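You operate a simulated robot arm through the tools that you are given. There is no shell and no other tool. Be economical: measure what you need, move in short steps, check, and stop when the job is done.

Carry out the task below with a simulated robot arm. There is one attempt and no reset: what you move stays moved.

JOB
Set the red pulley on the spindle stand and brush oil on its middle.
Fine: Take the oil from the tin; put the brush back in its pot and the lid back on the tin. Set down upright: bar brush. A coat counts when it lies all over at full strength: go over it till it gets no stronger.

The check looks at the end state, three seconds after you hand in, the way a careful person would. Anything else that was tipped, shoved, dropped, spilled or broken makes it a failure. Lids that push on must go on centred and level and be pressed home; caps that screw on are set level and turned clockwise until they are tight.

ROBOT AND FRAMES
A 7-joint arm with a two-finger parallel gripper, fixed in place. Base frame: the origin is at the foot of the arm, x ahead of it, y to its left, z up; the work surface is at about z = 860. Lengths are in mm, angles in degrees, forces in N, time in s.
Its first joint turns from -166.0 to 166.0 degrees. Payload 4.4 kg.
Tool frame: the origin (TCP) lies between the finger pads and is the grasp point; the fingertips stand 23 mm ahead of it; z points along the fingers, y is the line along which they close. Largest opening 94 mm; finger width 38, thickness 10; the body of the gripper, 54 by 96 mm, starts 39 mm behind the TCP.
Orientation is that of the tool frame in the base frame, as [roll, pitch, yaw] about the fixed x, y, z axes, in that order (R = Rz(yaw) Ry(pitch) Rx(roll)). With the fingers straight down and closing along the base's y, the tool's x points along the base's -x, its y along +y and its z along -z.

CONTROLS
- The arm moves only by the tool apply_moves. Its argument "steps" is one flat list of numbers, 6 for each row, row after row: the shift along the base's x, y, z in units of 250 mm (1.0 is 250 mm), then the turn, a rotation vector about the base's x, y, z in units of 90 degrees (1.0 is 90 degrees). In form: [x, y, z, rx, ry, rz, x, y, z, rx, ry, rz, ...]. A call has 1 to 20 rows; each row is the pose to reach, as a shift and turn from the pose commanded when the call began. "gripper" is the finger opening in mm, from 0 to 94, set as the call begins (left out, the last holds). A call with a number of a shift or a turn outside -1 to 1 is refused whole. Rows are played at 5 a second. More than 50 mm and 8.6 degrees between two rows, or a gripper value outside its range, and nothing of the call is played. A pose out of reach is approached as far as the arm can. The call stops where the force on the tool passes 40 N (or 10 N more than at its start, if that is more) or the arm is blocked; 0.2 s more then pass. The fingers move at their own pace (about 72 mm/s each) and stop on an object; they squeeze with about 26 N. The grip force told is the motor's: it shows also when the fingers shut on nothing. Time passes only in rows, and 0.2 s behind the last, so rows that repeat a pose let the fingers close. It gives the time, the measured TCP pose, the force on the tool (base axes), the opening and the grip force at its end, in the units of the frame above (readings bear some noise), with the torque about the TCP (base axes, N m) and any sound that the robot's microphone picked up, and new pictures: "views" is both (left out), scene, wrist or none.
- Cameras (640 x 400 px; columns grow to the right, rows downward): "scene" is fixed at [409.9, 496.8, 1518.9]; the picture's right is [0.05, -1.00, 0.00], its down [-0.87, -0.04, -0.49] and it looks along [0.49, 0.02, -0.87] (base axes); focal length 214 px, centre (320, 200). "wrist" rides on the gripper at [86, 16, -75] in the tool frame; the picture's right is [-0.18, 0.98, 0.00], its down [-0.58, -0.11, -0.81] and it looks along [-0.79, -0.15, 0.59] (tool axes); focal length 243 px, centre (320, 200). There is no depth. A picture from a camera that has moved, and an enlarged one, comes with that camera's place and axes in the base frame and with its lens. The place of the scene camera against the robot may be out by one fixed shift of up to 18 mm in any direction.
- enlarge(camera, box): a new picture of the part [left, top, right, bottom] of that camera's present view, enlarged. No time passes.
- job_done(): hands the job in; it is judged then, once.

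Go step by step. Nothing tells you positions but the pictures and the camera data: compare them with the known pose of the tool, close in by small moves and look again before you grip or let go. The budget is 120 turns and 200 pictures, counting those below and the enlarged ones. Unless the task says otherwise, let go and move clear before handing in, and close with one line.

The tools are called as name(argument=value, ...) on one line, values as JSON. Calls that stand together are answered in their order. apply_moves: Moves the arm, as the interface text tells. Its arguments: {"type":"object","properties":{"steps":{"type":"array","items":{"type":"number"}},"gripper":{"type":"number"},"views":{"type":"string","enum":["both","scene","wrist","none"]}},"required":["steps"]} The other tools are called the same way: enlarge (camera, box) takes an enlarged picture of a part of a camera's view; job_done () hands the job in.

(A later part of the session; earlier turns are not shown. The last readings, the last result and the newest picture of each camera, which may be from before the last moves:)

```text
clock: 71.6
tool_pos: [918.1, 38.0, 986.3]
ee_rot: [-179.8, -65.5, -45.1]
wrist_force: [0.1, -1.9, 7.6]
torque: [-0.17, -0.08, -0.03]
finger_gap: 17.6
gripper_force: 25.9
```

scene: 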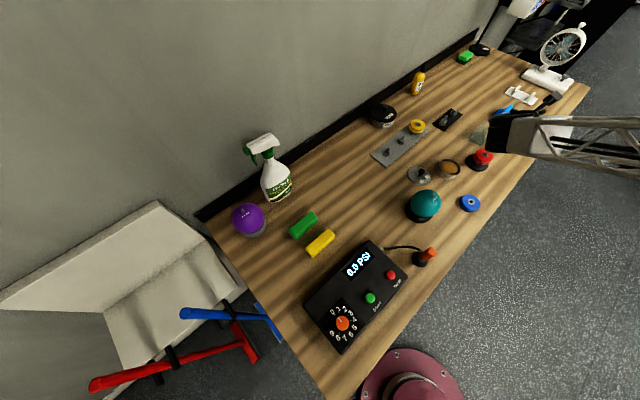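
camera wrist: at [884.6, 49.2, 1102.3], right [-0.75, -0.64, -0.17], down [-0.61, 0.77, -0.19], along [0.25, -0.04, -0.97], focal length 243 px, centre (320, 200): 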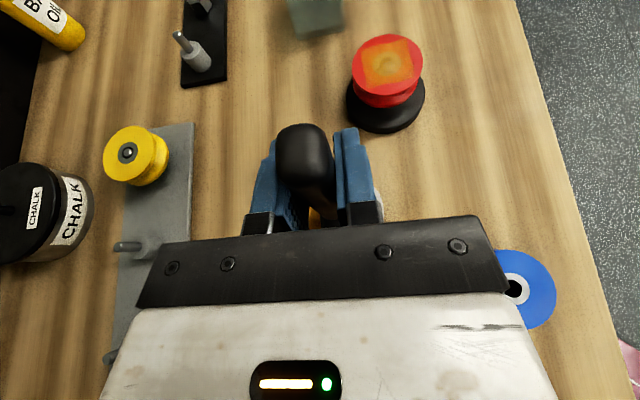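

Dipped with light contact. Check the pulley while here, then lift.

enlarge(camera="wrist", box=[330, 20, 440, 140])

apply_moves(steps=[0, 0, 0.03, 0, 0, 0, 0, 0, 0.06, 0, 0, 0, 0, 0, 0.14, 0, 0, 0, 0, 0, 0.28, 0, 0, 0, 0.06, -0.13, 0.3, 0, 0, 0, 0.12, -0.26, 0.3, 0, 0, 0, 0.16, -0.39, 0.3, 0, 0, 0, 0.188, -0.507, 0.3, 0, 0, 0, 0.188, -0.507, 0.22, 0, 0, 0, 0.188, -0.507, 0.15, 0, 0, 0, 0.188, -0.507, 0.15, 0, 0, 0], views="none")

```text
3.33 times, centred on (385, 80) of wrist
camera zoom: at [884.8, 49.9, 1097.2], right [-0.75, -0.64, -0.17], down [-0.61, 0.77, -0.19], along [0.25, -0.04, -0.97], focal length 809 px, centre (103, 600)
```

zoom: 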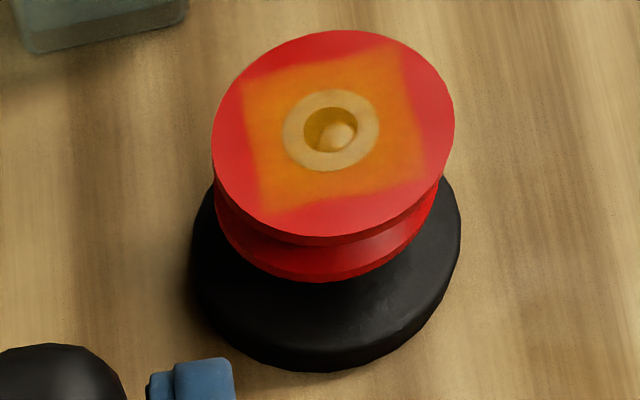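

```text
clock: 74.0
tool_pos: [967.0, -90.4, 1021.2]
ee_rot: [-179.9, -65.5, -45.1]
wrist_force: [0.4, -0.9, 0.3]
torque: [-0.02, -0.02, 0.05]
finger_gap: 17.5
gripper_force: 26.1
```

Pulley is level and hub coated. Third pass: touch down and sweep gently.

apply_moves(steps=[-0.004, 0.006, -0.008, 0, 0, 0, -0.004, 0.006, -0.014, 0, 0, 0, -0.004, 0.006, -0.014, 0, 0, 0], views="none")

```text
clock: 74.8
tool_pos: [963.9, -86.5, 1018.0]
ee_rot: [180.0, -65.5, -45.0]
wrist_force: [0.1, -0.4, -0.4]
torque: [-0.02, -0.01, -0.02]
finger_gap: 17.4
gripper_force: 25.8
```

apply_moves(steps=[0.008, -0.006, -0.004, 0, 0, 0, 0.008, -0.006, -0.008, 0, 0, 0, 0.008, -0.006, -0.008, 0, 0, 0], views="none")

```text
clock: 75.6
tool_pos: [964.9, -90.7, 1018.2]
ee_rot: [180.0, -65.6, -45.1]
wrist_force: [-0.3, 0.4, -0.6]
torque: [0.02, -0.02, 0.02]
finger_gap: 17.6
gripper_force: 26.3
```

apply_moves(steps=[0.002, 0.006, -0.006, 0, 0, 0, 0.002, 0.006, -0.01, 0, 0, 0, 0.002, 0.006, -0.01, 0, 0, 0], views="none")

```text
clock: 76.4
tool_pos: [967.0, -86.8, 1016.6]
ee_rot: [-179.7, -65.6, -45.3]
wrist_force: [-2.8, 1.1, 20.5]
torque: [0.16, 0.35, -0.04]
finger_gap: 17.8
gripper_force: 26.2
```

Contact is firm; sweep with slightly less pressure, then lift away and compare.

apply_moves(steps=[0, -0.008, 0.004, 0, 0, 0, 0.02, -0.008, 0.004, 0, 0, 0, 0.02, 0.012, 0.004, 0, 0, 0, 0, 0.02, 0.004, 0, 0, 0, -0.02, 0.012, 0.004, 0, 0, 0, -0.028, -0.008, 0.004, 0, 0, 0, -0.02, -0.028, 0.003, 0, 0, 0, 0, -0.036, 0.003, 0, 0, 0, 0.02, -0.028, 0.003, 0, 0, 0, 0.024, -0.008, 0.003, 0, 0, 0, 0.02, 0.012, 0.002, 0, 0, 0, 0, 0.02, 0.002, 0, 0, 0, -0.02, 0.012, 0.002, 0, 0, 0, -0.028, -0.008, 0.002, 0, 0, 0, -0.02, -0.028, 0.001, 0, 0, 0, 0, -0.036, 0.001, 0, 0, 0, 0.02, -0.028, 0.001, 0, 0, 0, 0, -0.008, 0, 0, 0, 0, -0.012, 0, 0, 0, 0, 0, 0, -0.008, 0, 0, 0, 0], views="none")

apply_moves(steps=[0, 0, 0.05, 0, 0, 0, 0, 0, 0.16, 0, 0, 0, 0.014, 0.12, 0.18, 0, 0, 0, 0.028, 0.25, 0.18, 0, 0, 0, 0.042, 0.377, 0.18, 0, 0, 0, 0.042, 0.377, 0.18, 0, 0, 0], views="none")

enlarge(camera="wrist", box=[380, 120, 480, 200])

enlarge(camera="scene", box=[455, 135, 515, 175])

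```text
clock: 80.6
tool_pos: [966.4, -89.1, 1015.7]
ee_rot: [-179.9, -65.6, -45.0]
wrist_force: [-0.4, 0.3, 1.3]
torque: [0.05, 0.09, 0.0]
finger_gap: 17.4
gripper_force: 25.9
```

```text
clock: 82.0
tool_pos: [977.4, 6.7, 1061.0]
ee_rot: [-179.9, -65.5, -45.0]
wrist_force: [-0.9, 1.0, -0.5]
torque: [-0.02, -0.01, -0.02]
finger_gap: 17.4
gripper_force: 25.9
```

```text
5.00 times, centred on (430, 160) of wrist
camera zoom: at [942.9, 17.9, 1170.8], right [-0.75, -0.64, -0.17], down [-0.61, 0.77, -0.19], along [0.25, -0.04, -0.97], focal length 1213 px, centre (-230, 400)
```

zoom: 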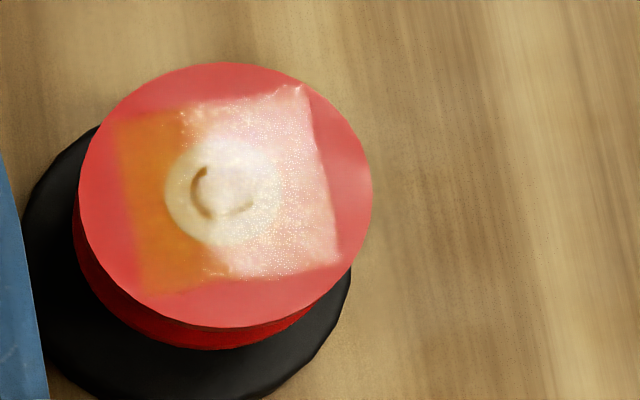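

```text
10.00 times, centred on (485, 155) of scene
camera zoom: at [409.9, 496.8, 1518.9], right [0.05, -1.0, 0.0], down [-0.87, -0.04, -0.49], along [0.49, 0.02, -0.87], focal length 2145 px, centre (-1330, 650)
```

zoom: 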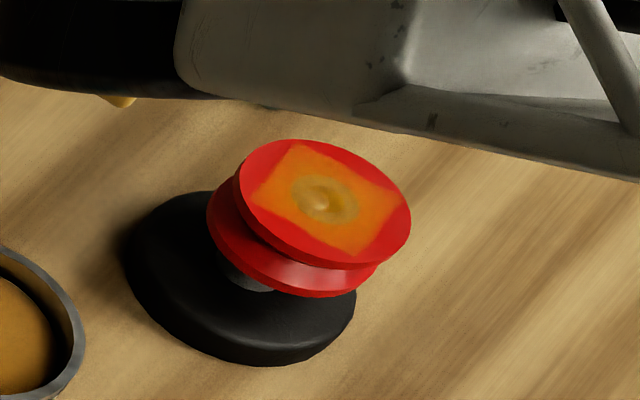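

Coat is even over the hub; edges of the patch look slightly weaker. One more, a bit wider pass to see if it still gets any stronger.

apply_moves(steps=[-0.014, -0.125, 0, 0, 0, 0, -0.028, -0.25, 0, 0, 0, 0, -0.044, -0.379, 0, 0, 0, 0, -0.044, -0.379, -0.08, 0, 0, 0, -0.044, -0.379, -0.15, 0, 0, 0, -0.044, -0.379, -0.176, 0, 0, 0, -0.044, -0.379, -0.184, 0, 0, 0, -0.044, -0.379, -0.184, 0, 0, 0], views="none")

```text
clock: 83.8
tool_pos: [965.1, -89.8, 1014.8]
ee_rot: [-179.9, -65.6, -45.1]
wrist_force: [0.7, -1.7, 2.6]
torque: [-0.13, 0.0, -0.01]
finger_gap: 17.2
gripper_force: 25.9
```

apply_moves(steps=[0, 0, -0.004, 0, 0, 0, 0.02, 0.006, -0.005, 0, 0, 0, 0.036, 0.006, -0.005, 0, 0, 0, 0.024, 0.024, -0.005, 0, 0, 0, 0, 0.036, -0.005, 0, 0, 0, -0.024, 0.024, -0.005, 0, 0, 0, -0.036, 0, -0.005, 0, 0, 0, -0.024, -0.024, -0.006, 0, 0, 0, 0, -0.036, -0.006, 0, 0, 0, 0.024, -0.024, -0.006, 0, 0, 0, 0.036, 0, -0.006, 0, 0, 0, 0.018, 0.018, -0.006, 0, 0, 0, 0, 0.02, -0.007, 0, 0, 0, -0.018, 0.012, -0.007, 0, 0, 0, -0.02, -0.006, -0.007, 0, 0, 0, -0.012, -0.018, -0.007, 0, 0, 0, 0.006, -0.02, -0.008, 0, 0, 0, 0.018, -0.006, -0.008, 0, 0, 0, 0.006, 0.01, -0.008, 0, 0, 0, 0, 0, -0.008, 0, 0, 0], views="none")

apply_moves(steps=[0, 0, 0.05, 0, 0, 0, 0, 0, 0.16, 0, 0, 0, 0.014, 0.12, 0.18, 0, 0, 0, 0.028, 0.25, 0.18, 0, 0, 0, 0.042, 0.377, 0.18, 0, 0, 0, 0.042, 0.377, 0.18, 0, 0, 0], views="none")

enlarge(camera="wrist", box=[380, 120, 480, 200])

enlarge(camera="scene", box=[455, 135, 515, 175])

```text
clock: 88.0
tool_pos: [964.9, -89.6, 1012.2]
ee_rot: [-180.0, -65.5, -45.0]
wrist_force: [0.8, 1.2, -0.9]
torque: [-0.01, -0.02, 0.02]
finger_gap: 17.4
gripper_force: 25.8
```

```text
clock: 89.4
tool_pos: [975.6, 4.3, 1059.9]
ee_rot: [-180.0, -65.5, -45.1]
wrist_force: [0.1, 0.5, -1.5]
torque: [-0.03, 0.0, 0.02]
finger_gap: 17.4
gripper_force: 25.6
```

```text
5.00 times, centred on (430, 160) of wrist
camera zoom: at [942.3, 16.2, 1170.0], right [-0.75, -0.64, -0.17], down [-0.61, 0.77, -0.19], along [0.25, -0.04, -0.97], focal length 1213 px, centre (-230, 400)
```

zoom: 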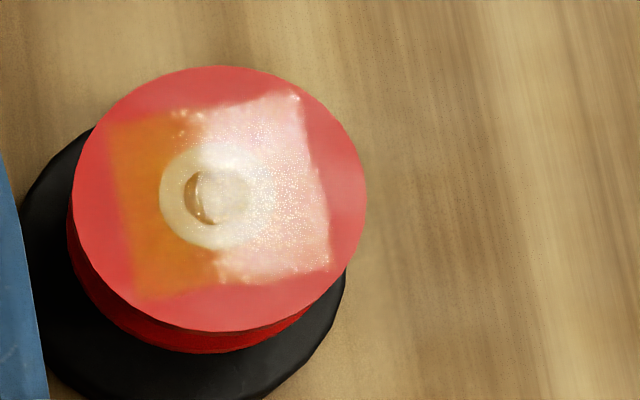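

```text
10.00 times, centred on (485, 155) of scene
camera zoom: at [409.9, 496.8, 1518.9], right [0.05, -1.0, 0.0], down [-0.87, -0.04, -0.49], along [0.49, 0.02, -0.87], focal length 2145 px, centre (-1330, 650)
```

zoom: 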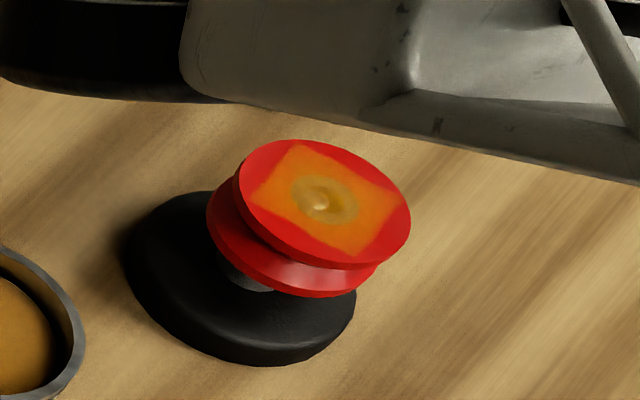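

No visible strengthening any more. Check evenness from the glare-free angle (over the tin) before returning the brush.

apply_moves(steps=[-0.11, 0.06, 0, 0, 0, 0, -0.228, 0.13, 0, 0, 0, 0, -0.228, 0.13, -0.12, 0, 0, 0, -0.228, 0.13, -0.22, 0, 0, 0, -0.228, 0.13, -0.22, 0, 0, 0], views="none")

enlarge(camera="wrist", box=[350, 30, 430, 100])

```text
clock: 90.6
tool_pos: [920.0, 36.4, 1004.7]
ee_rot: [180.0, -65.5, -45.0]
wrist_force: [-0.3, 0.3, -0.9]
torque: [0.02, 0.05, -0.05]
finger_gap: 17.4
gripper_force: 25.4
```

```text
5.71 times, centred on (390, 65) of wrist
camera zoom: at [886.6, 48.7, 1113.7], right [-0.75, -0.64, -0.17], down [-0.61, 0.77, -0.19], along [0.25, -0.04, -0.97], focal length 1386 px, centre (-80, 971)
```

zoom: 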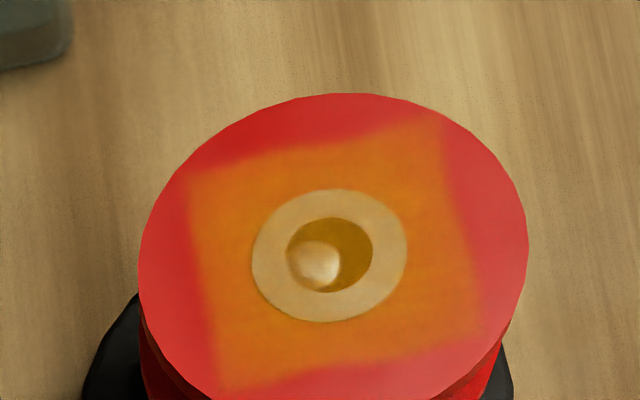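

The patch is a fixed ~40 mm square with slightly weaker corners. I'll dip again and make a diamond sweep to reach the corners.

apply_moves(steps=[0, 0, -0.04, 0, 0, 0, 0, 0, -0.08, 0, 0, 0, 0, 0, -0.1, 0, 0, 0, 0, 0, -0.1, 0, 0, 0], views="none")

```text
clock: 91.6
tool_pos: [919.2, 37.2, 979.9]
ee_rot: [-179.6, -65.6, -45.3]
wrist_force: [2.1, 3.0, 24.3]
torque: [0.12, -0.24, 0.0]
finger_gap: 17.8
gripper_force: 25.7
```

apply_moves(steps=[0, 0, 0.04, 0, 0, 0, 0, 0, 0.1, 0, 0, 0, 0, 0, 0.2, 0, 0, 0, 0, 0, 0.3, 0, 0, 0, 0.06, -0.13, 0.3, 0, 0, 0, 0.12, -0.26, 0.3, 0, 0, 0, 0.16, -0.39, 0.3, 0, 0, 0, 0.184, -0.506, 0.3, 0, 0, 0, 0.184, -0.506, 0.22, 0, 0, 0, 0.184, -0.506, 0.15, 0, 0, 0, 0.184, -0.506, 0.15, 0, 0, 0], views="none")

apply_moves(steps=[0, 0, -0.006, 0, 0, 0, 0, 0, -0.012, 0, 0, 0, 0, 0, -0.012, 0, 0, 0], views="none")

```text
clock: 94.0
tool_pos: [965.4, -91.3, 1013.9]
ee_rot: [-180.0, -65.4, -45.1]
wrist_force: [0.0, 0.2, -0.4]
torque: [0.01, 0.02, -0.03]
finger_gap: 17.4
gripper_force: 26.1
```

```text
clock: 94.8
tool_pos: [966.9, -88.9, 1011.2]
ee_rot: [179.9, -65.4, -45.0]
wrist_force: [0.1, -0.1, -0.8]
torque: [0.03, 0.01, 0.0]
finger_gap: 17.4
gripper_force: 25.8
```

apply_moves(steps=[-0.004, 0, -0.006, 0, 0, 0, -0.004, 0, -0.01, 0, 0, 0, -0.004, 0, -0.01, 0, 0, 0], views="none")

```text
clock: 95.6
tool_pos: [964.3, -89.8, 1009.6]
ee_rot: [-179.8, -65.7, -45.0]
wrist_force: [0.1, -0.2, 3.5]
torque: [-0.05, -0.02, 0.02]
finger_gap: 17.3
gripper_force: 26.1
```

Contact. Sweep a diamond out to ±13 mm.

apply_moves(steps=[0.02, 0, -0.003, 0, 0, 0, 0.04, 0, -0.003, 0, 0, 0, 0.052, 0, -0.003, 0, 0, 0, 0.036, 0.018, -0.003, 0, 0, 0, 0.018, 0.036, -0.003, 0, 0, 0, 0, 0.052, -0.003, 0, 0, 0, -0.018, 0.036, -0.004, 0, 0, 0, -0.036, 0.018, -0.004, 0, 0, 0, -0.054, 0, -0.004, 0, 0, 0, -0.036, -0.018, -0.004, 0, 0, 0, -0.018, -0.036, -0.004, 0, 0, 0, 0, -0.054, -0.004, 0, 0, 0, 0.018, -0.036, -0.005, 0, 0, 0, 0.036, -0.018, -0.005, 0, 0, 0, 0.054, 0, -0.005, 0, 0, 0, 0.028, 0.01, -0.005, 0, 0, 0, 0, 0, -0.005, 0, 0, 0], views="none")

apply_moves(steps=[0.018, 0.018, -0.002, 0, 0, 0, 0, 0.036, -0.002, 0, 0, 0, 0, 0.054, -0.002, 0, 0, 0, -0.02, 0.034, -0.003, 0, 0, 0, -0.04, 0.014, -0.003, 0, 0, 0, -0.056, 0, -0.003, 0, 0, 0, -0.036, -0.02, -0.003, 0, 0, 0, -0.018, -0.038, -0.004, 0, 0, 0, 0, -0.056, -0.004, 0, 0, 0, 0.02, -0.036, -0.004, 0, 0, 0, 0.04, -0.016, -0.005, 0, 0, 0, 0.054, 0, -0.005, 0, 0, 0, 0.03, 0, -0.005, 0, 0, 0, 0, 0, -0.005, 0, 0, 0], views="none")

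apply_moves(steps=[0, 0, 0.05, 0, 0, 0, 0, 0, 0.16, 0, 0, 0, -0.02, 0.12, 0.18, 0, 0, 0, -0.06, 0.25, 0.18, 0, 0, 0, -0.12, 0.377, 0.18, 0, 0, 0, -0.184, 0.506, 0.1, 0, 0, 0, -0.184, 0.506, 0.0, 0, 0, 0, -0.184, 0.506, 0.0, 0, 0, 0], views="none")

enlarge(camera="wrist", box=[350, 30, 430, 100])

```text
clock: 99.2
tool_pos: [964.5, -89.6, 1009.0]
ee_rot: [-179.8, -65.6, -45.1]
wrist_force: [6.2, 2.4, 21.3]
torque: [0.35, -0.47, -0.03]
finger_gap: 17.4
gripper_force: 25.4
```

```text
clock: 102.2
tool_pos: [963.8, -89.7, 1007.1]
ee_rot: [-179.8, -65.5, -45.1]
wrist_force: [1.4, 0.0, 2.1]
torque: [0.05, -0.05, -0.02]
finger_gap: 17.3
gripper_force: 26.0
```

```text
clock: 104.0
tool_pos: [916.4, 35.2, 1005.6]
ee_rot: [179.9, -65.5, -45.0]
wrist_force: [0.7, 0.3, -0.8]
torque: [-0.01, 0.03, 0.0]
finger_gap: 17.7
gripper_force: 25.9
```

```text
5.71 times, centred on (390, 65) of wrist
camera zoom: at [884.1, 46.6, 1115.5], right [-0.75, -0.64, -0.17], down [-0.61, 0.77, -0.19], along [0.25, -0.04, -0.97], focal length 1386 px, centre (-80, 971)
```

zoom: 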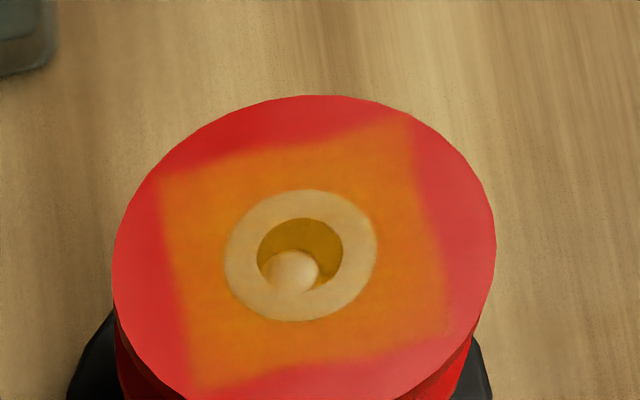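

Patch is now even. Take the brush back over its pot, high, and check its hang.

apply_moves(steps=[0, 0, 0.13, 0, 0, 0, 0, 0, 0.26, 0, 0, 0, 0.12, -0.112, 0.26, 0, 0, 0, 0.24, -0.224, 0.26, 0, 0, 0, 0.36, -0.336, 0.26, 0, 0, 0, 0.48, -0.448, 0.26, 0, 0, 0, 0.6, -0.56, 0.26, 0, 0, 0, 0.722, -0.674, 0.26, 0, 0, 0, 0.722, -0.674, 0.26, 0, 0, 0, 0.722, -0.674, 0.26, 0, 0, 0], views="both")

enlarge(camera="scene", box=[430, 80, 550, 160])

enlarge(camera="wrist", box=[240, 110, 400, 240])

```text
clock: 106.2
tool_pos: [1097.1, -129.5, 1073.5]
ee_rot: [-180.0, -65.6, -45.1]
wrist_force: [0.1, 0.6, -1.3]
torque: [-0.01, -0.03, 0.03]
finger_gap: 17.4
gripper_force: 25.7
camera wrist: at [1065.2, -118.3, 1182.9], right [-0.75, -0.64, -0.17], down [-0.61, 0.77, -0.19], along [0.25, -0.04, -0.97], focal length 243 px, centre (320, 200)
```

scene: 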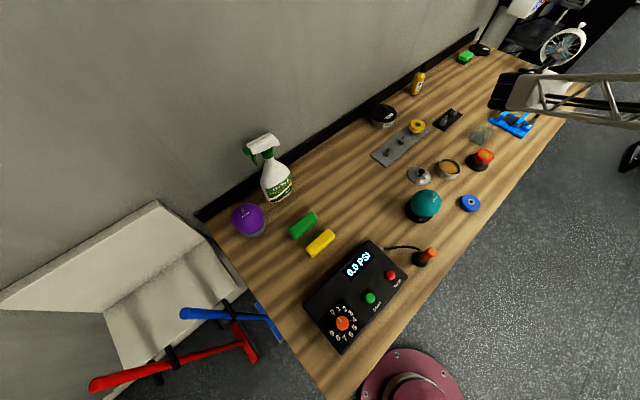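
wrist: 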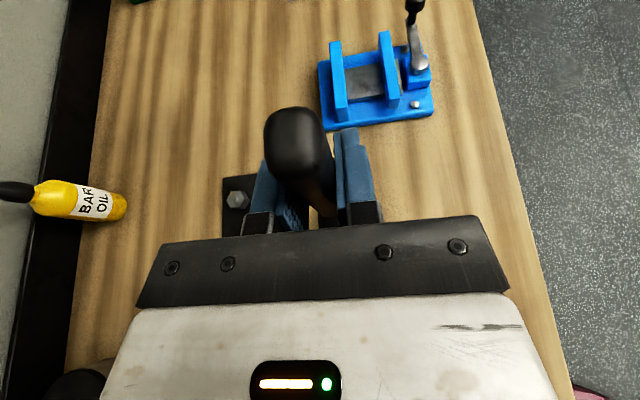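

```text
5.00 times, centred on (490, 120) of scene
camera zoom: at [409.9, 496.8, 1518.9], right [0.05, -1.0, 0.0], down [-0.87, -0.04, -0.49], along [0.49, 0.02, -0.87], focal length 1072 px, centre (-530, 600)
```

zoom: 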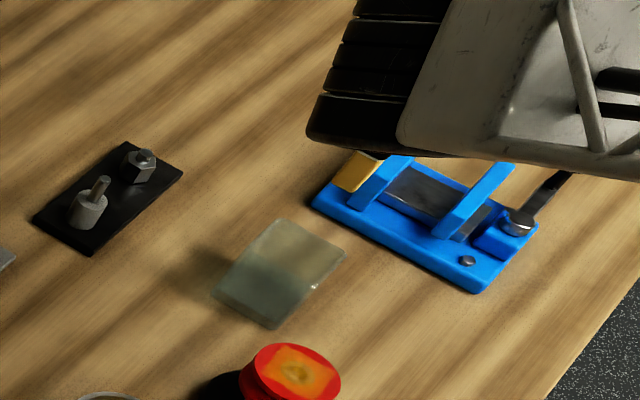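

```text
3.08 times, centred on (320, 175) of wrist
camera zoom: at [1065.2, -118.3, 1182.9], right [-0.75, -0.64, -0.17], down [-0.61, 0.77, -0.19], along [0.25, -0.04, -0.97], focal length 746 px, centre (320, 277)
```

zoom: 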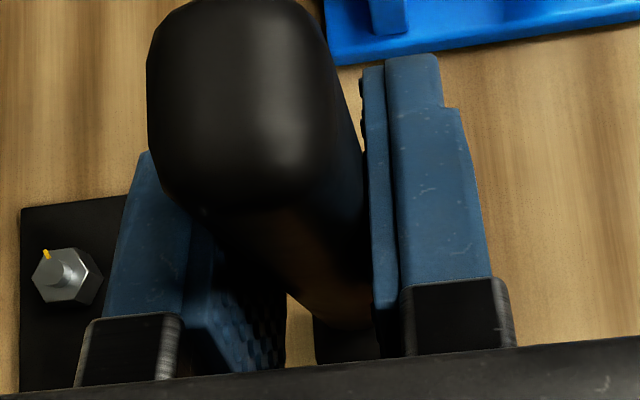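

Brush hangs vertical, now gripped lower by ~18 mm. Lower to just above the pot rim and recheck position.

apply_moves(steps=[0, -0.008, -0.08, 0, 0, 0, 0, -0.008, -0.16, 0, 0, 0, 0, -0.008, -0.24, 0, 0, 0, 0, -0.008, -0.24, 0, 0, 0, 0, -0.008, -0.24, 0, 0, 0], views="wrist")

enlarge(camera="scene", box=[460, 110, 520, 150])

enlarge(camera="wrist", box=[270, 180, 390, 240])

```text
clock: 107.4
tool_pos: [1098.4, -134.6, 1012.2]
ee_rot: [-180.0, -65.5, -45.0]
wrist_force: [0.7, -0.5, -0.1]
torque: [0.0, -0.02, 0.0]
finger_gap: 17.4
gripper_force: 25.2
camera wrist: at [1064.8, -122.4, 1122.3], right [-0.75, -0.64, -0.17], down [-0.61, 0.77, -0.19], along [0.25, -0.04, -0.97], focal length 243 px, centre (320, 200)
```

wrist: 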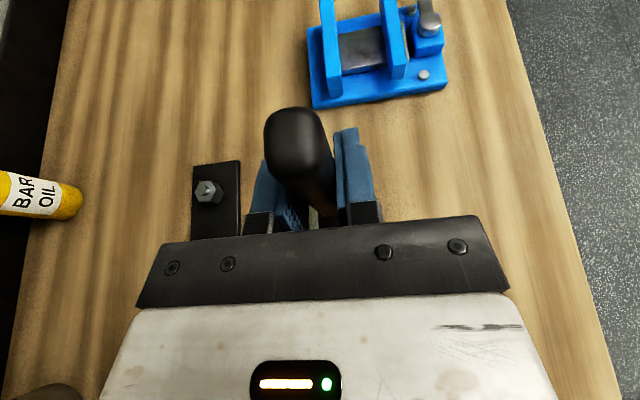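

```text
10.00 times, centred on (490, 130) of scene
camera zoom: at [409.9, 496.8, 1518.9], right [0.05, -1.0, 0.0], down [-0.87, -0.04, -0.49], along [0.49, 0.02, -0.87], focal length 2145 px, centre (-1380, 900)
```

zoom: 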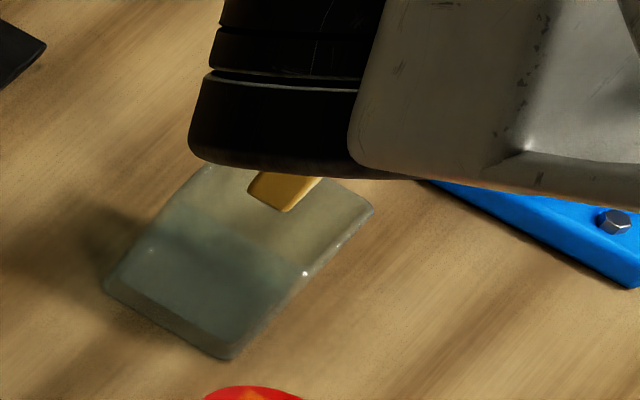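

```text
5.33 times, centred on (330, 210) of wrist
camera zoom: at [1064.8, -122.4, 1122.3], right [-0.75, -0.64, -0.17], down [-0.61, 0.77, -0.19], along [0.25, -0.04, -0.97], focal length 1294 px, centre (267, 147)
```

zoom: 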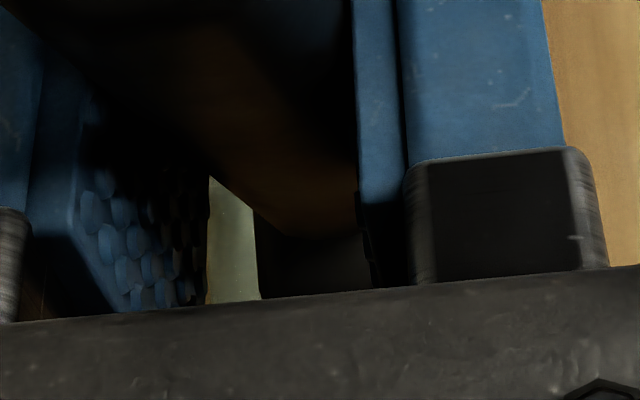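

Positioned as at pick-up. Lower into the pot gradually.

apply_moves(steps=[-0.002, 0.004, -0.04, 0, 0, 0, -0.002, 0.004, -0.08, 0, 0, 0, -0.002, 0.004, -0.12, 0, 0, 0, -0.002, 0.004, -0.16, 0, 0, 0, -0.002, 0.004, -0.18, 0, 0, 0, -0.002, 0.004, -0.18, 0, 0, 0], views="none")

enlarge(camera="scene", box=[460, 110, 520, 150])

```text
clock: 108.8
tool_pos: [1098.7, -131.9, 967.9]
ee_rot: [-179.8, -65.5, -45.0]
wrist_force: [0.0, -0.2, -1.0]
torque: [-0.02, 0.01, 0.0]
finger_gap: 17.4
gripper_force: 25.8
```

```text
10.00 times, centred on (490, 130) of scene
camera zoom: at [409.9, 496.8, 1518.9], right [0.05, -1.0, 0.0], down [-0.87, -0.04, -0.49], along [0.49, 0.02, -0.87], focal length 2145 px, centre (-1380, 900)
```

zoom: 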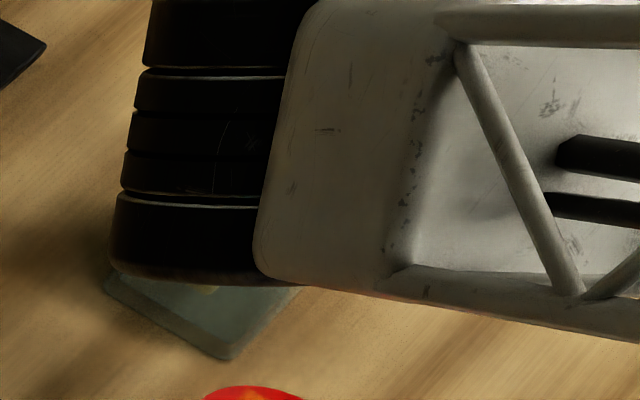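

Inside the pot without contact. Creep down to the floor.

apply_moves(steps=[0, 0, -0.008, 0, 0, 0, 0, 0, -0.016, 0, 0, 0, 0, 0, -0.02, 0, 0, 0, 0, 0, -0.02, 0, 0, 0], views="none")

```text
clock: 109.8
tool_pos: [1098.1, -133.3, 961.7]
ee_rot: [-179.9, -65.5, -45.1]
wrist_force: [0.5, 0.7, -0.1]
torque: [-0.02, -0.02, 0.01]
finger_gap: 17.2
gripper_force: 25.8
```

apply_moves(steps=[0, 0, -0.006, 0, 0, 0, 0, 0, -0.012, 0, 0, 0, 0, 0, -0.012, 0, 0, 0], views="none")

```text
clock: 110.6
tool_pos: [1099.8, -133.4, 960.2]
ee_rot: [-179.7, -65.6, -45.3]
wrist_force: [-0.6, 1.6, 19.5]
torque: [0.3, 0.27, 0.01]
finger_gap: 17.5
gripper_force: 26.2
```

On the pot floor. Relieve and open gently.

apply_moves(steps=[0, 0, 0.006, 0, 0, 0, 0, 0, 0.006, 0, 0, 0], views="none")

apply_moves(steps=[0, 0, 0, 0, 0, 0, 0, 0, 0, 0, 0, 0, 0, 0, 0, 0, 0, 0], gripper=60, views="wrist")

enlarge(camera="wrist", box=[220, 90, 430, 240])

```text
clock: 111.2
tool_pos: [1098.9, -132.6, 960.5]
ee_rot: [-179.9, -65.5, -45.1]
wrist_force: [3.5, 0.4, 18.6]
torque: [0.11, -0.07, 0.0]
finger_gap: 17.5
gripper_force: 26.3
```

```text
clock: 112.0
tool_pos: [1098.2, -132.9, 959.0]
ee_rot: [-179.9, -65.4, -45.1]
wrist_force: [-0.3, 0.3, 0.6]
torque: [0.01, 0.01, -0.02]
finger_gap: 60.0
gripper_force: 0.0
camera wrist: at [1065.3, -121.9, 1069.2], right [-0.75, -0.64, -0.17], down [-0.61, 0.77, -0.19], along [0.25, -0.04, -0.97], focal length 243 px, centre (320, 200)
```

wrist: 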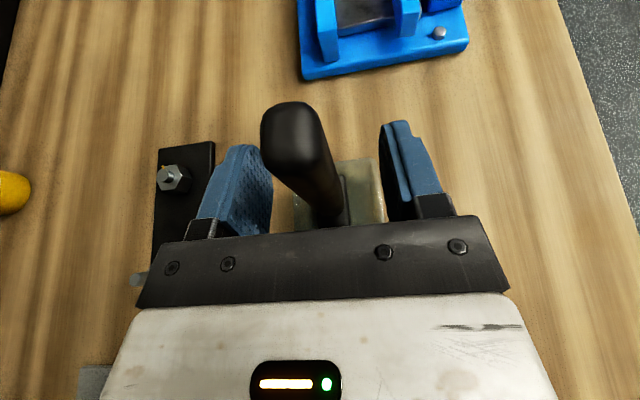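

```text
2.67 times, centred on (325, 165) of wrist
camera zoom: at [1065.3, -121.9, 1069.2], right [-0.75, -0.64, -0.17], down [-0.61, 0.77, -0.19], along [0.25, -0.04, -0.97], focal length 647 px, centre (307, 293)
```

zoom: 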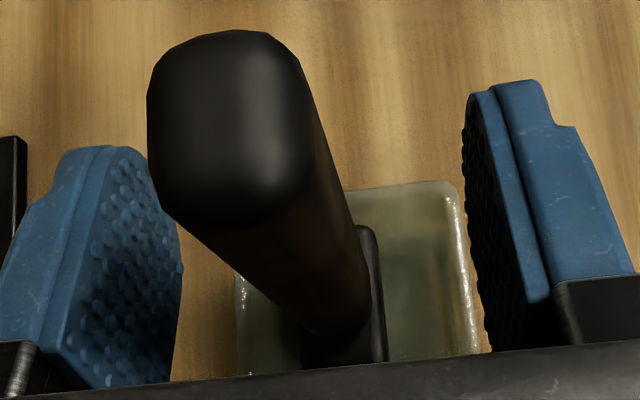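

Brush stands upright by itself. Open wider, rise straight up and move to view.

apply_moves(steps=[0, 0, 0.02, 0, 0, 0, 0, 0, 0.1, 0, 0, 0, 0, 0, 0.2, 0, 0, 0, 0, 0, 0.32, 0, 0, 0, 0, 0, 0.42, 0, 0, 0, -0.1, 0.12, 0.46, 0, 0, 0, -0.22, 0.26, 0.46, 0, 0, 0], gripper=80, views="both")

enlarge(camera="scene", box=[430, 80, 550, 160])

```text
clock: 113.6
tool_pos: [1041.2, -66.5, 1076.1]
ee_rot: [-179.9, -65.4, -45.2]
wrist_force: [0.4, 0.4, 0.1]
torque: [0.02, -0.01, -0.02]
finger_gap: 79.9
gripper_force: 0.1
camera wrist: at [1008.7, -55.1, 1185.8], right [-0.75, -0.64, -0.17], down [-0.61, 0.77, -0.19], along [0.25, -0.04, -0.97], focal length 243 px, centre (320, 200)
```

scene: 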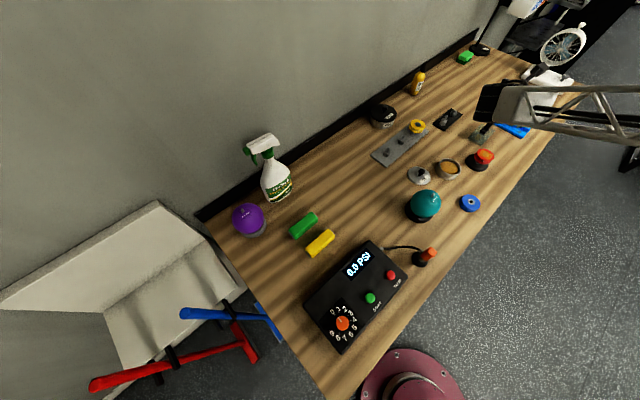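
wrist: 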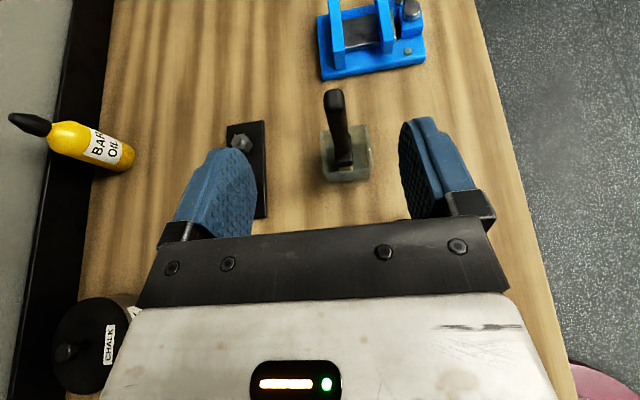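

```text
5.00 times, centred on (490, 120) of scene
camera zoom: at [409.9, 496.8, 1518.9], right [0.05, -1.0, 0.0], down [-0.87, -0.04, -0.49], along [0.49, 0.02, -0.87], focal length 1072 px, centre (-530, 600)
```

zoom: 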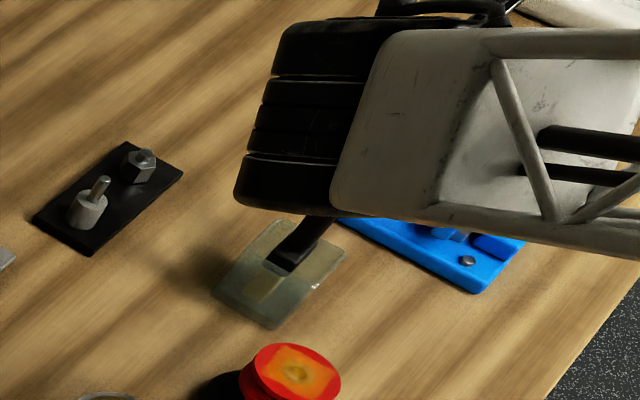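

Brush and pot look right. Now turn back to heading −8°, tilt 40° and go to the lid.

apply_moves(steps=[-0.08, 0.08, 0, 0, 0, 0.069, -0.16, 0.17, 0, 0, 0, 0.138, -0.26, 0.28, 0, 0, 0, 0.206, -0.36, 0.41, 0, 0, 0, 0.275, -0.46, 0.54, 0, 0, 0, 0.343, -0.57, 0.67, 0, 0, 0, 0.411, -0.57, 0.67, 0, 0, 0, 0.411], views="none")

apply_moves(steps=[-0.01, 0.05, -0.05, 0.0078, 0.056, 0, -0.02, 0.1, -0.1, 0.0156, 0.111, 0, -0.03, 0.16, -0.15, 0.0234, 0.167, 0, -0.04, 0.2, -0.2, 0.031, 0.222, 0, -0.04, 0.2, -0.25, 0.0395, 0.28, 0, -0.04, 0.2, -0.25, 0.0395, 0.28, 0], gripper=50, views="wrist")

enlarge(camera="wrist", box=[220, 90, 430, 240])

```text
clock: 115.2
tool_pos: [898.3, 103.4, 1073.4]
ee_rot: [179.9, -65.4, -8.0]
wrist_force: [0.2, 0.2, -0.4]
torque: [0.0, 0.0, 0.03]
finger_gap: 80.1
gripper_force: 0.1
```

```text
clock: 116.6
tool_pos: [890.9, 150.9, 1010.7]
ee_rot: [-179.8, -40.0, -8.1]
wrist_force: [0.5, -0.1, 0.4]
torque: [0.06, 0.01, -0.01]
finger_gap: 49.7
gripper_force: 0.1
camera wrist: at [907.4, 133.1, 1124.6], right [-0.28, -0.95, -0.12], down [-0.94, 0.24, 0.24], along [-0.2, 0.18, -0.96], focal length 243 px, centre (320, 200)
```

wrist: 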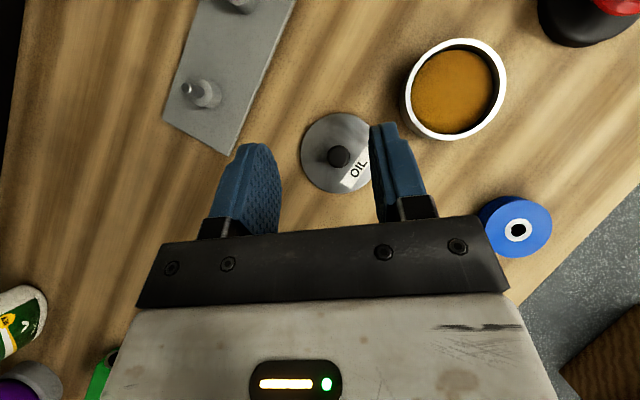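

```text
2.67 times, centred on (325, 165) of wrist
camera zoom: at [907.4, 133.1, 1124.6], right [-0.28, -0.95, -0.12], down [-0.94, 0.24, 0.24], along [-0.2, 0.18, -0.96], focal length 647 px, centre (307, 293)
```

zoom: 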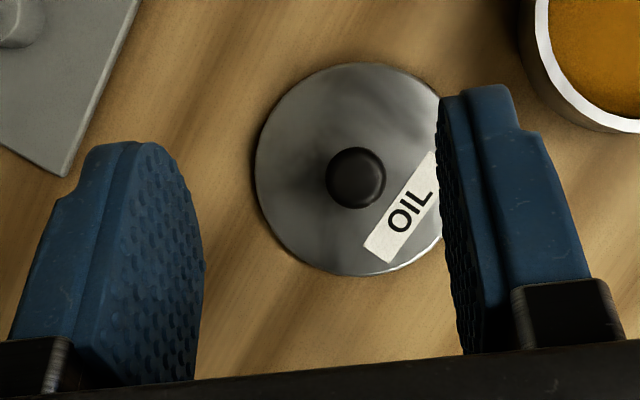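

Lid is where I left it. Descend to just above the knob and re-measure.

apply_moves(steps=[0, -0.006, -0.13, 0, 0, 0, 0, -0.006, -0.26, 0, 0, 0, 0, -0.006, -0.38, 0, 0, 0, 0, -0.006, -0.38, 0, 0, 0, 0, -0.006, -0.38, 0, 0, 0], views="none")

enlarge(camera="wrist", box=[220, 90, 430, 240])

```text
clock: 117.8
tool_pos: [893.0, 149.8, 916.2]
ee_rot: [180.0, -40.0, -8.0]
wrist_force: [0.3, 0.1, -0.2]
torque: [0.01, 0.01, -0.02]
finger_gap: 50.2
gripper_force: 0.0
```

```text
2.67 times, centred on (325, 165) of wrist
camera zoom: at [908.9, 131.0, 1030.5], right [-0.28, -0.95, -0.12], down [-0.94, 0.24, 0.24], along [-0.2, 0.18, -0.96], focal length 647 px, centre (307, 293)
```

zoom: 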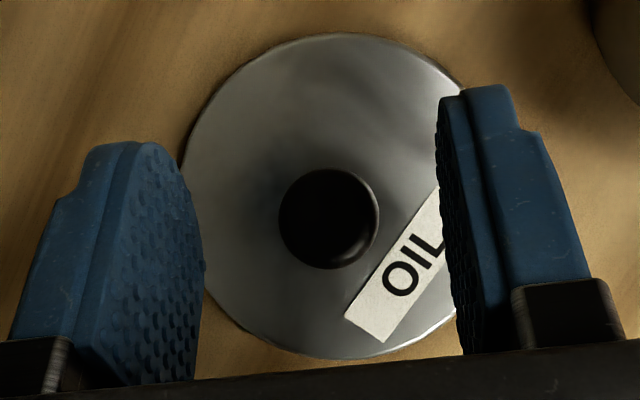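

Shift slightly, lower 19 mm and grip the knob.

apply_moves(steps=[-0.006, -0.0075, -0.03, 0, 0, 0, -0.006, -0.0075, -0.06, 0, 0, 0, -0.006, -0.0075, -0.076, 0, 0, 0, -0.006, -0.0075, -0.076, 0, 0, 0], views="none")

apply_moves(steps=[0, 0, 0, 0, 0, 0, 0, 0, 0, 0, 0, 0, 0, 0, 0, 0, 0, 0], gripper=10, views="none")

enlarge(camera="wrist", box=[220, 90, 430, 240])

```text
clock: 118.8
tool_pos: [889.3, 145.3, 898.6]
ee_rot: [-179.9, -39.9, -8.1]
wrist_force: [0.4, -0.6, 0.1]
torque: [0.03, 0.0, 0.0]
finger_gap: 50.1
gripper_force: 0.1
```

```text
clock: 119.6
tool_pos: [889.6, 145.3, 898.3]
ee_rot: [-180.0, -39.9, -8.1]
wrist_force: [0.9, -1.1, -0.2]
torque: [-0.01, 0.01, 0.01]
finger_gap: 20.4
gripper_force: 26.1
```

```text
2.67 times, centred on (325, 165) of wrist
camera zoom: at [906.1, 127.8, 1011.5], right [-0.28, -0.95, -0.12], down [-0.94, 0.24, 0.24], along [-0.2, 0.18, -0.96], focal length 647 px, centre (307, 293)
```

zoom: 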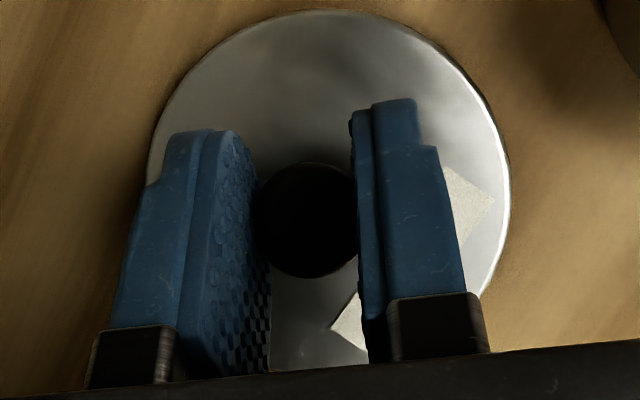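

Knob held. Lift 60 mm and carry it over the tin.

apply_moves(steps=[0, 0, 0.06, 0, 0, 0, 0, 0, 0.16, 0, 0, 0, 0, 0, 0.28, 0, 0, 0, 0.028, -0.106, 0.28, 0, 0, 0, 0.056, -0.212, 0.28, 0, 0, 0, 0.085, -0.318, 0.28, 0, 0, 0, 0.113, -0.426, 0.28, 0, 0, 0, 0.113, -0.426, 0.28, 0, 0, 0], views="both")

enlarge(camera="scene", box=[420, 130, 490, 190])

enlarge(camera="wrist", box=[220, 70, 430, 240])

```text
clock: 121.4
tool_pos: [917.7, 40.7, 968.8]
ee_rot: [-179.9, -40.0, -8.1]
wrist_force: [-0.7, -0.1, 0.5]
torque: [0.0, -0.02, 0.02]
finger_gap: 20.2
gripper_force: 26.2
camera wrist: at [934.4, 21.5, 1081.3], right [-0.28, -0.95, -0.12], down [-0.94, 0.24, 0.24], along [-0.2, 0.18, -0.96], focal length 243 px, centre (320, 200)
```

scene: 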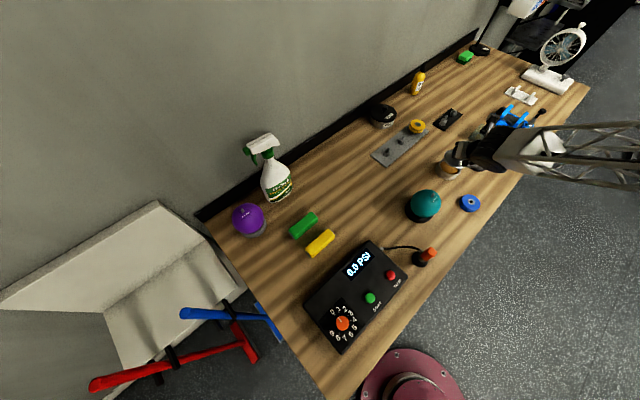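
wrist: 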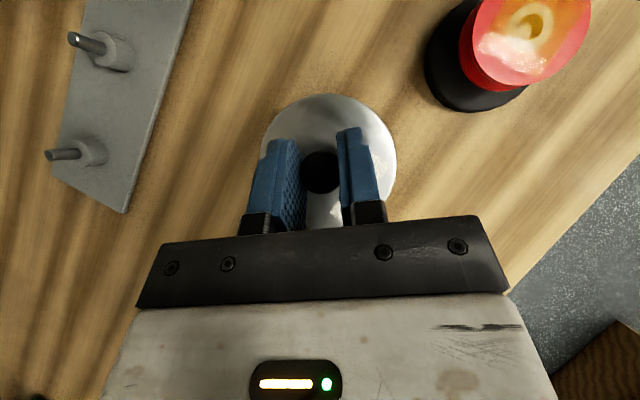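

```text
6.67 times, centred on (455, 160) of scene
camera zoom: at [409.9, 496.8, 1518.9], right [0.05, -1.0, 0.0], down [-0.87, -0.04, -0.49], along [0.49, 0.02, -0.87], focal length 1430 px, centre (-580, 467)
```

zoom: 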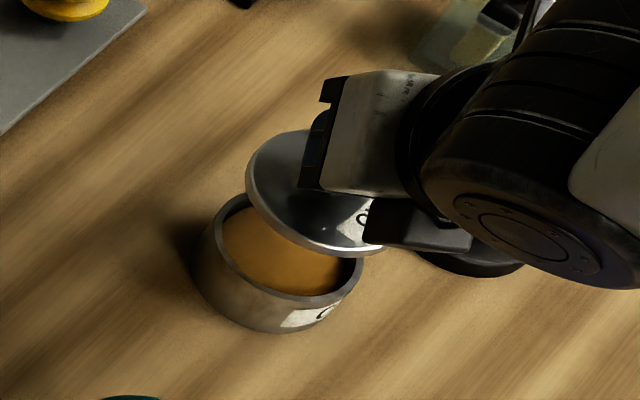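

```text
2.35 times, centred on (325, 155) of wrist
camera zoom: at [934.4, 21.5, 1081.3], right [-0.28, -0.95, -0.12], down [-0.94, 0.24, 0.24], along [-0.2, 0.18, -0.96], focal length 571 px, centre (308, 306)
```

zoom: 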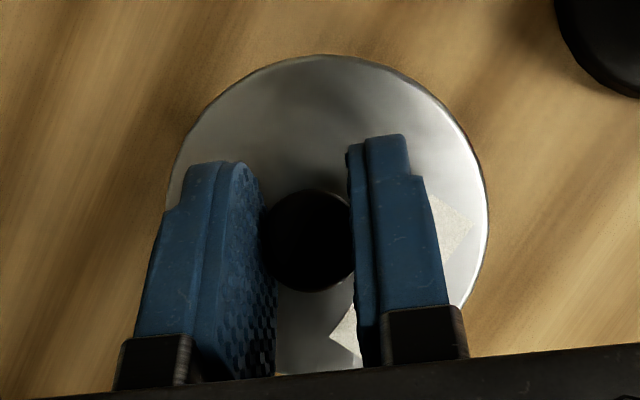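

Tin has not moved. Lower to ~10 mm above seating and check the settled pose.

apply_moves(steps=[0, -0.005, -0.06, 0, 0, 0, 0, -0.005, -0.11, 0, 0, 0, 0, -0.005, -0.11, 0, 0, 0, 0, -0.005, -0.11, 0, 0, 0], views="none")

apply_moves(steps=[0, 0, 0, 0, 0, 0, 0, 0, 0, 0, 0, 0], views="none")

enlarge(camera="scene", box=[420, 130, 490, 190])

enlarge(camera="wrist", box=[220, 70, 430, 240])

```text
clock: 122.4
tool_pos: [916.6, 38.2, 940.5]
ee_rot: [180.0, -39.9, -8.0]
wrist_force: [-0.2, 0.1, -0.6]
torque: [-0.01, -0.02, -0.01]
finger_gap: 20.2
gripper_force: 26.6
```

```text
clock: 123.0
tool_pos: [916.4, 38.2, 940.7]
ee_rot: [180.0, -40.0, -8.0]
wrist_force: [1.2, -0.6, -0.1]
torque: [-0.01, 0.01, 0.01]
finger_gap: 20.2
gripper_force: 25.5
```

```text
6.67 times, centred on (455, 160) of scene
camera zoom: at [409.9, 496.8, 1518.9], right [0.05, -1.0, 0.0], down [-0.87, -0.04, -0.49], along [0.49, 0.02, -0.87], focal length 1430 px, centre (-580, 467)
```

zoom: 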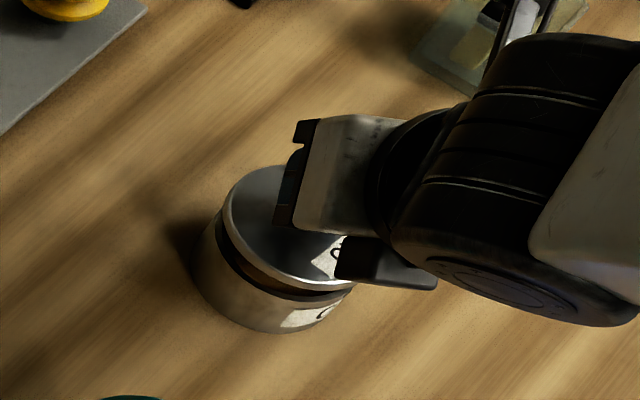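

```text
2.35 times, centred on (325, 155) of wrist
camera zoom: at [933.2, 20.2, 1054.2], right [-0.28, -0.95, -0.12], down [-0.94, 0.24, 0.24], along [-0.2, 0.18, -0.96], focal length 571 px, centre (308, 306)
```

zoom: 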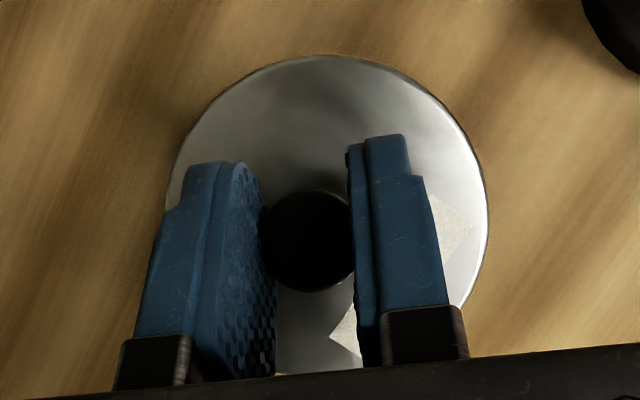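

Aligned within ~1 mm. Trim +1.3 mm x, +0.6 mm y, then lower to contact.

apply_moves(steps=[0.0052, 0.0025, -0.01, 0, 0, 0, 0.0052, 0.0025, -0.02, 0, 0, 0, 0.0052, 0.0025, -0.03, 0, 0, 0, 0.0052, 0.0025, -0.03, 0, 0, 0], views="none")

apply_moves(steps=[0, 0, -0.006, 0, 0, 0, 0, 0, -0.012, 0, 0, 0, 0, 0, -0.012, 0, 0, 0], views="none")

enlarge(camera="scene", box=[420, 130, 490, 190])

```text
clock: 124.0
tool_pos: [919.5, 38.6, 934.1]
ee_rot: [180.0, -40.0, -8.0]
wrist_force: [-0.7, 0.6, 0.2]
torque: [0.01, -0.01, 0.05]
finger_gap: 20.2
gripper_force: 26.2
```

```text
clock: 124.8
tool_pos: [918.8, 40.7, 930.8]
ee_rot: [179.9, -40.0, -8.1]
wrist_force: [0.5, 0.0, 0.2]
torque: [-0.01, 0.01, -0.01]
finger_gap: 20.1
gripper_force: 26.1
```

```text
6.67 times, centred on (455, 160) of scene
camera zoom: at [409.9, 496.8, 1518.9], right [0.05, -1.0, 0.0], down [-0.87, -0.04, -0.49], along [0.49, 0.02, -0.87], focal length 1430 px, centre (-580, 467)
```

zoom: 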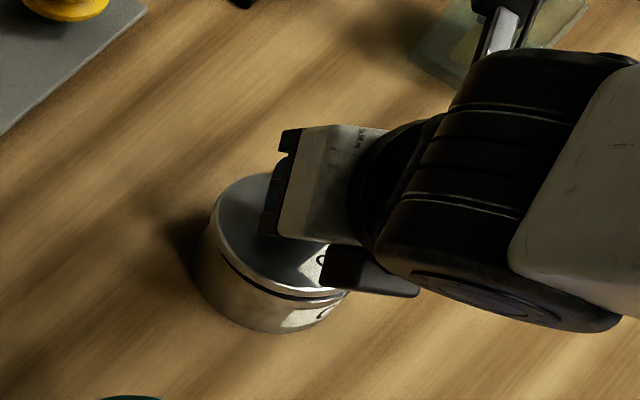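

Slightly left; correct y by −1.6 mm and x by −0.7, then continue down.

apply_moves(steps=[-0.003, -0.0065, 0, 0, 0, 0, -0.003, -0.0065, 0, 0, 0, 0, -0.003, -0.0065, -0.006, 0, 0, 0, -0.003, -0.0065, -0.006, 0, 0, 0], views="none")

apply_moves(steps=[0, 0, -0.004, 0, 0, 0, 0, 0, -0.008, 0, 0, 0, 0, 0, -0.008, 0, 0, 0], views="none")

enlarge(camera="scene", box=[430, 150, 470, 185])

```text
clock: 125.8
tool_pos: [919.4, 38.2, 929.5]
ee_rot: [180.0, -40.0, -8.0]
wrist_force: [0.4, 0.3, -0.1]
torque: [-0.01, -0.01, 0.01]
finger_gap: 20.2
gripper_force: 25.8
```

```text
clock: 126.6
tool_pos: [919.9, 39.1, 929.0]
ee_rot: [-180.0, -40.0, -8.0]
wrist_force: [-8.5, 2.5, 10.6]
torque: [0.03, -0.1, 0.02]
finger_gap: 20.1
gripper_force: 25.8
heard: snap
```

```text
11.43 times, centred on (450, 168) of scene
camera zoom: at [409.9, 496.8, 1518.9], right [0.05, -1.0, 0.0], down [-0.87, -0.04, -0.49], along [0.49, 0.02, -0.87], focal length 2451 px, centre (-1166, 571)
```

zoom: 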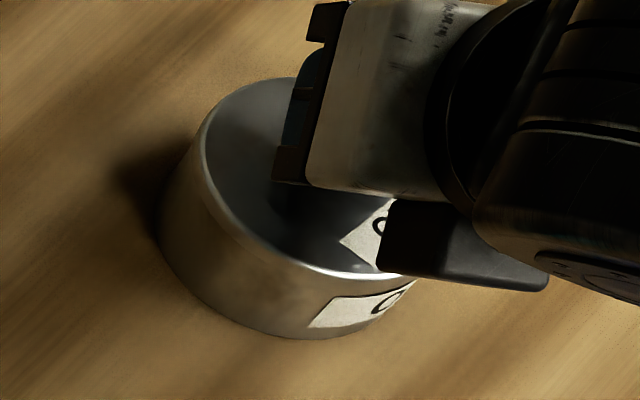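

Snap heard. Press a bit more to be sure it's home, easing the side load.

apply_moves(steps=[-0.004, 0, -0.004, 0, 0, 0, -0.004, 0, -0.01, 0, 0, 0, -0.004, 0, -0.014, 0, 0, 0], views="none")

```text
clock: 127.4
tool_pos: [918.4, 38.0, 926.8]
ee_rot: [-179.9, -40.2, -8.0]
wrist_force: [-3.2, 14.2, 33.6]
torque: [0.25, -0.03, 0.09]
finger_gap: 20.5
gripper_force: 26.2
```

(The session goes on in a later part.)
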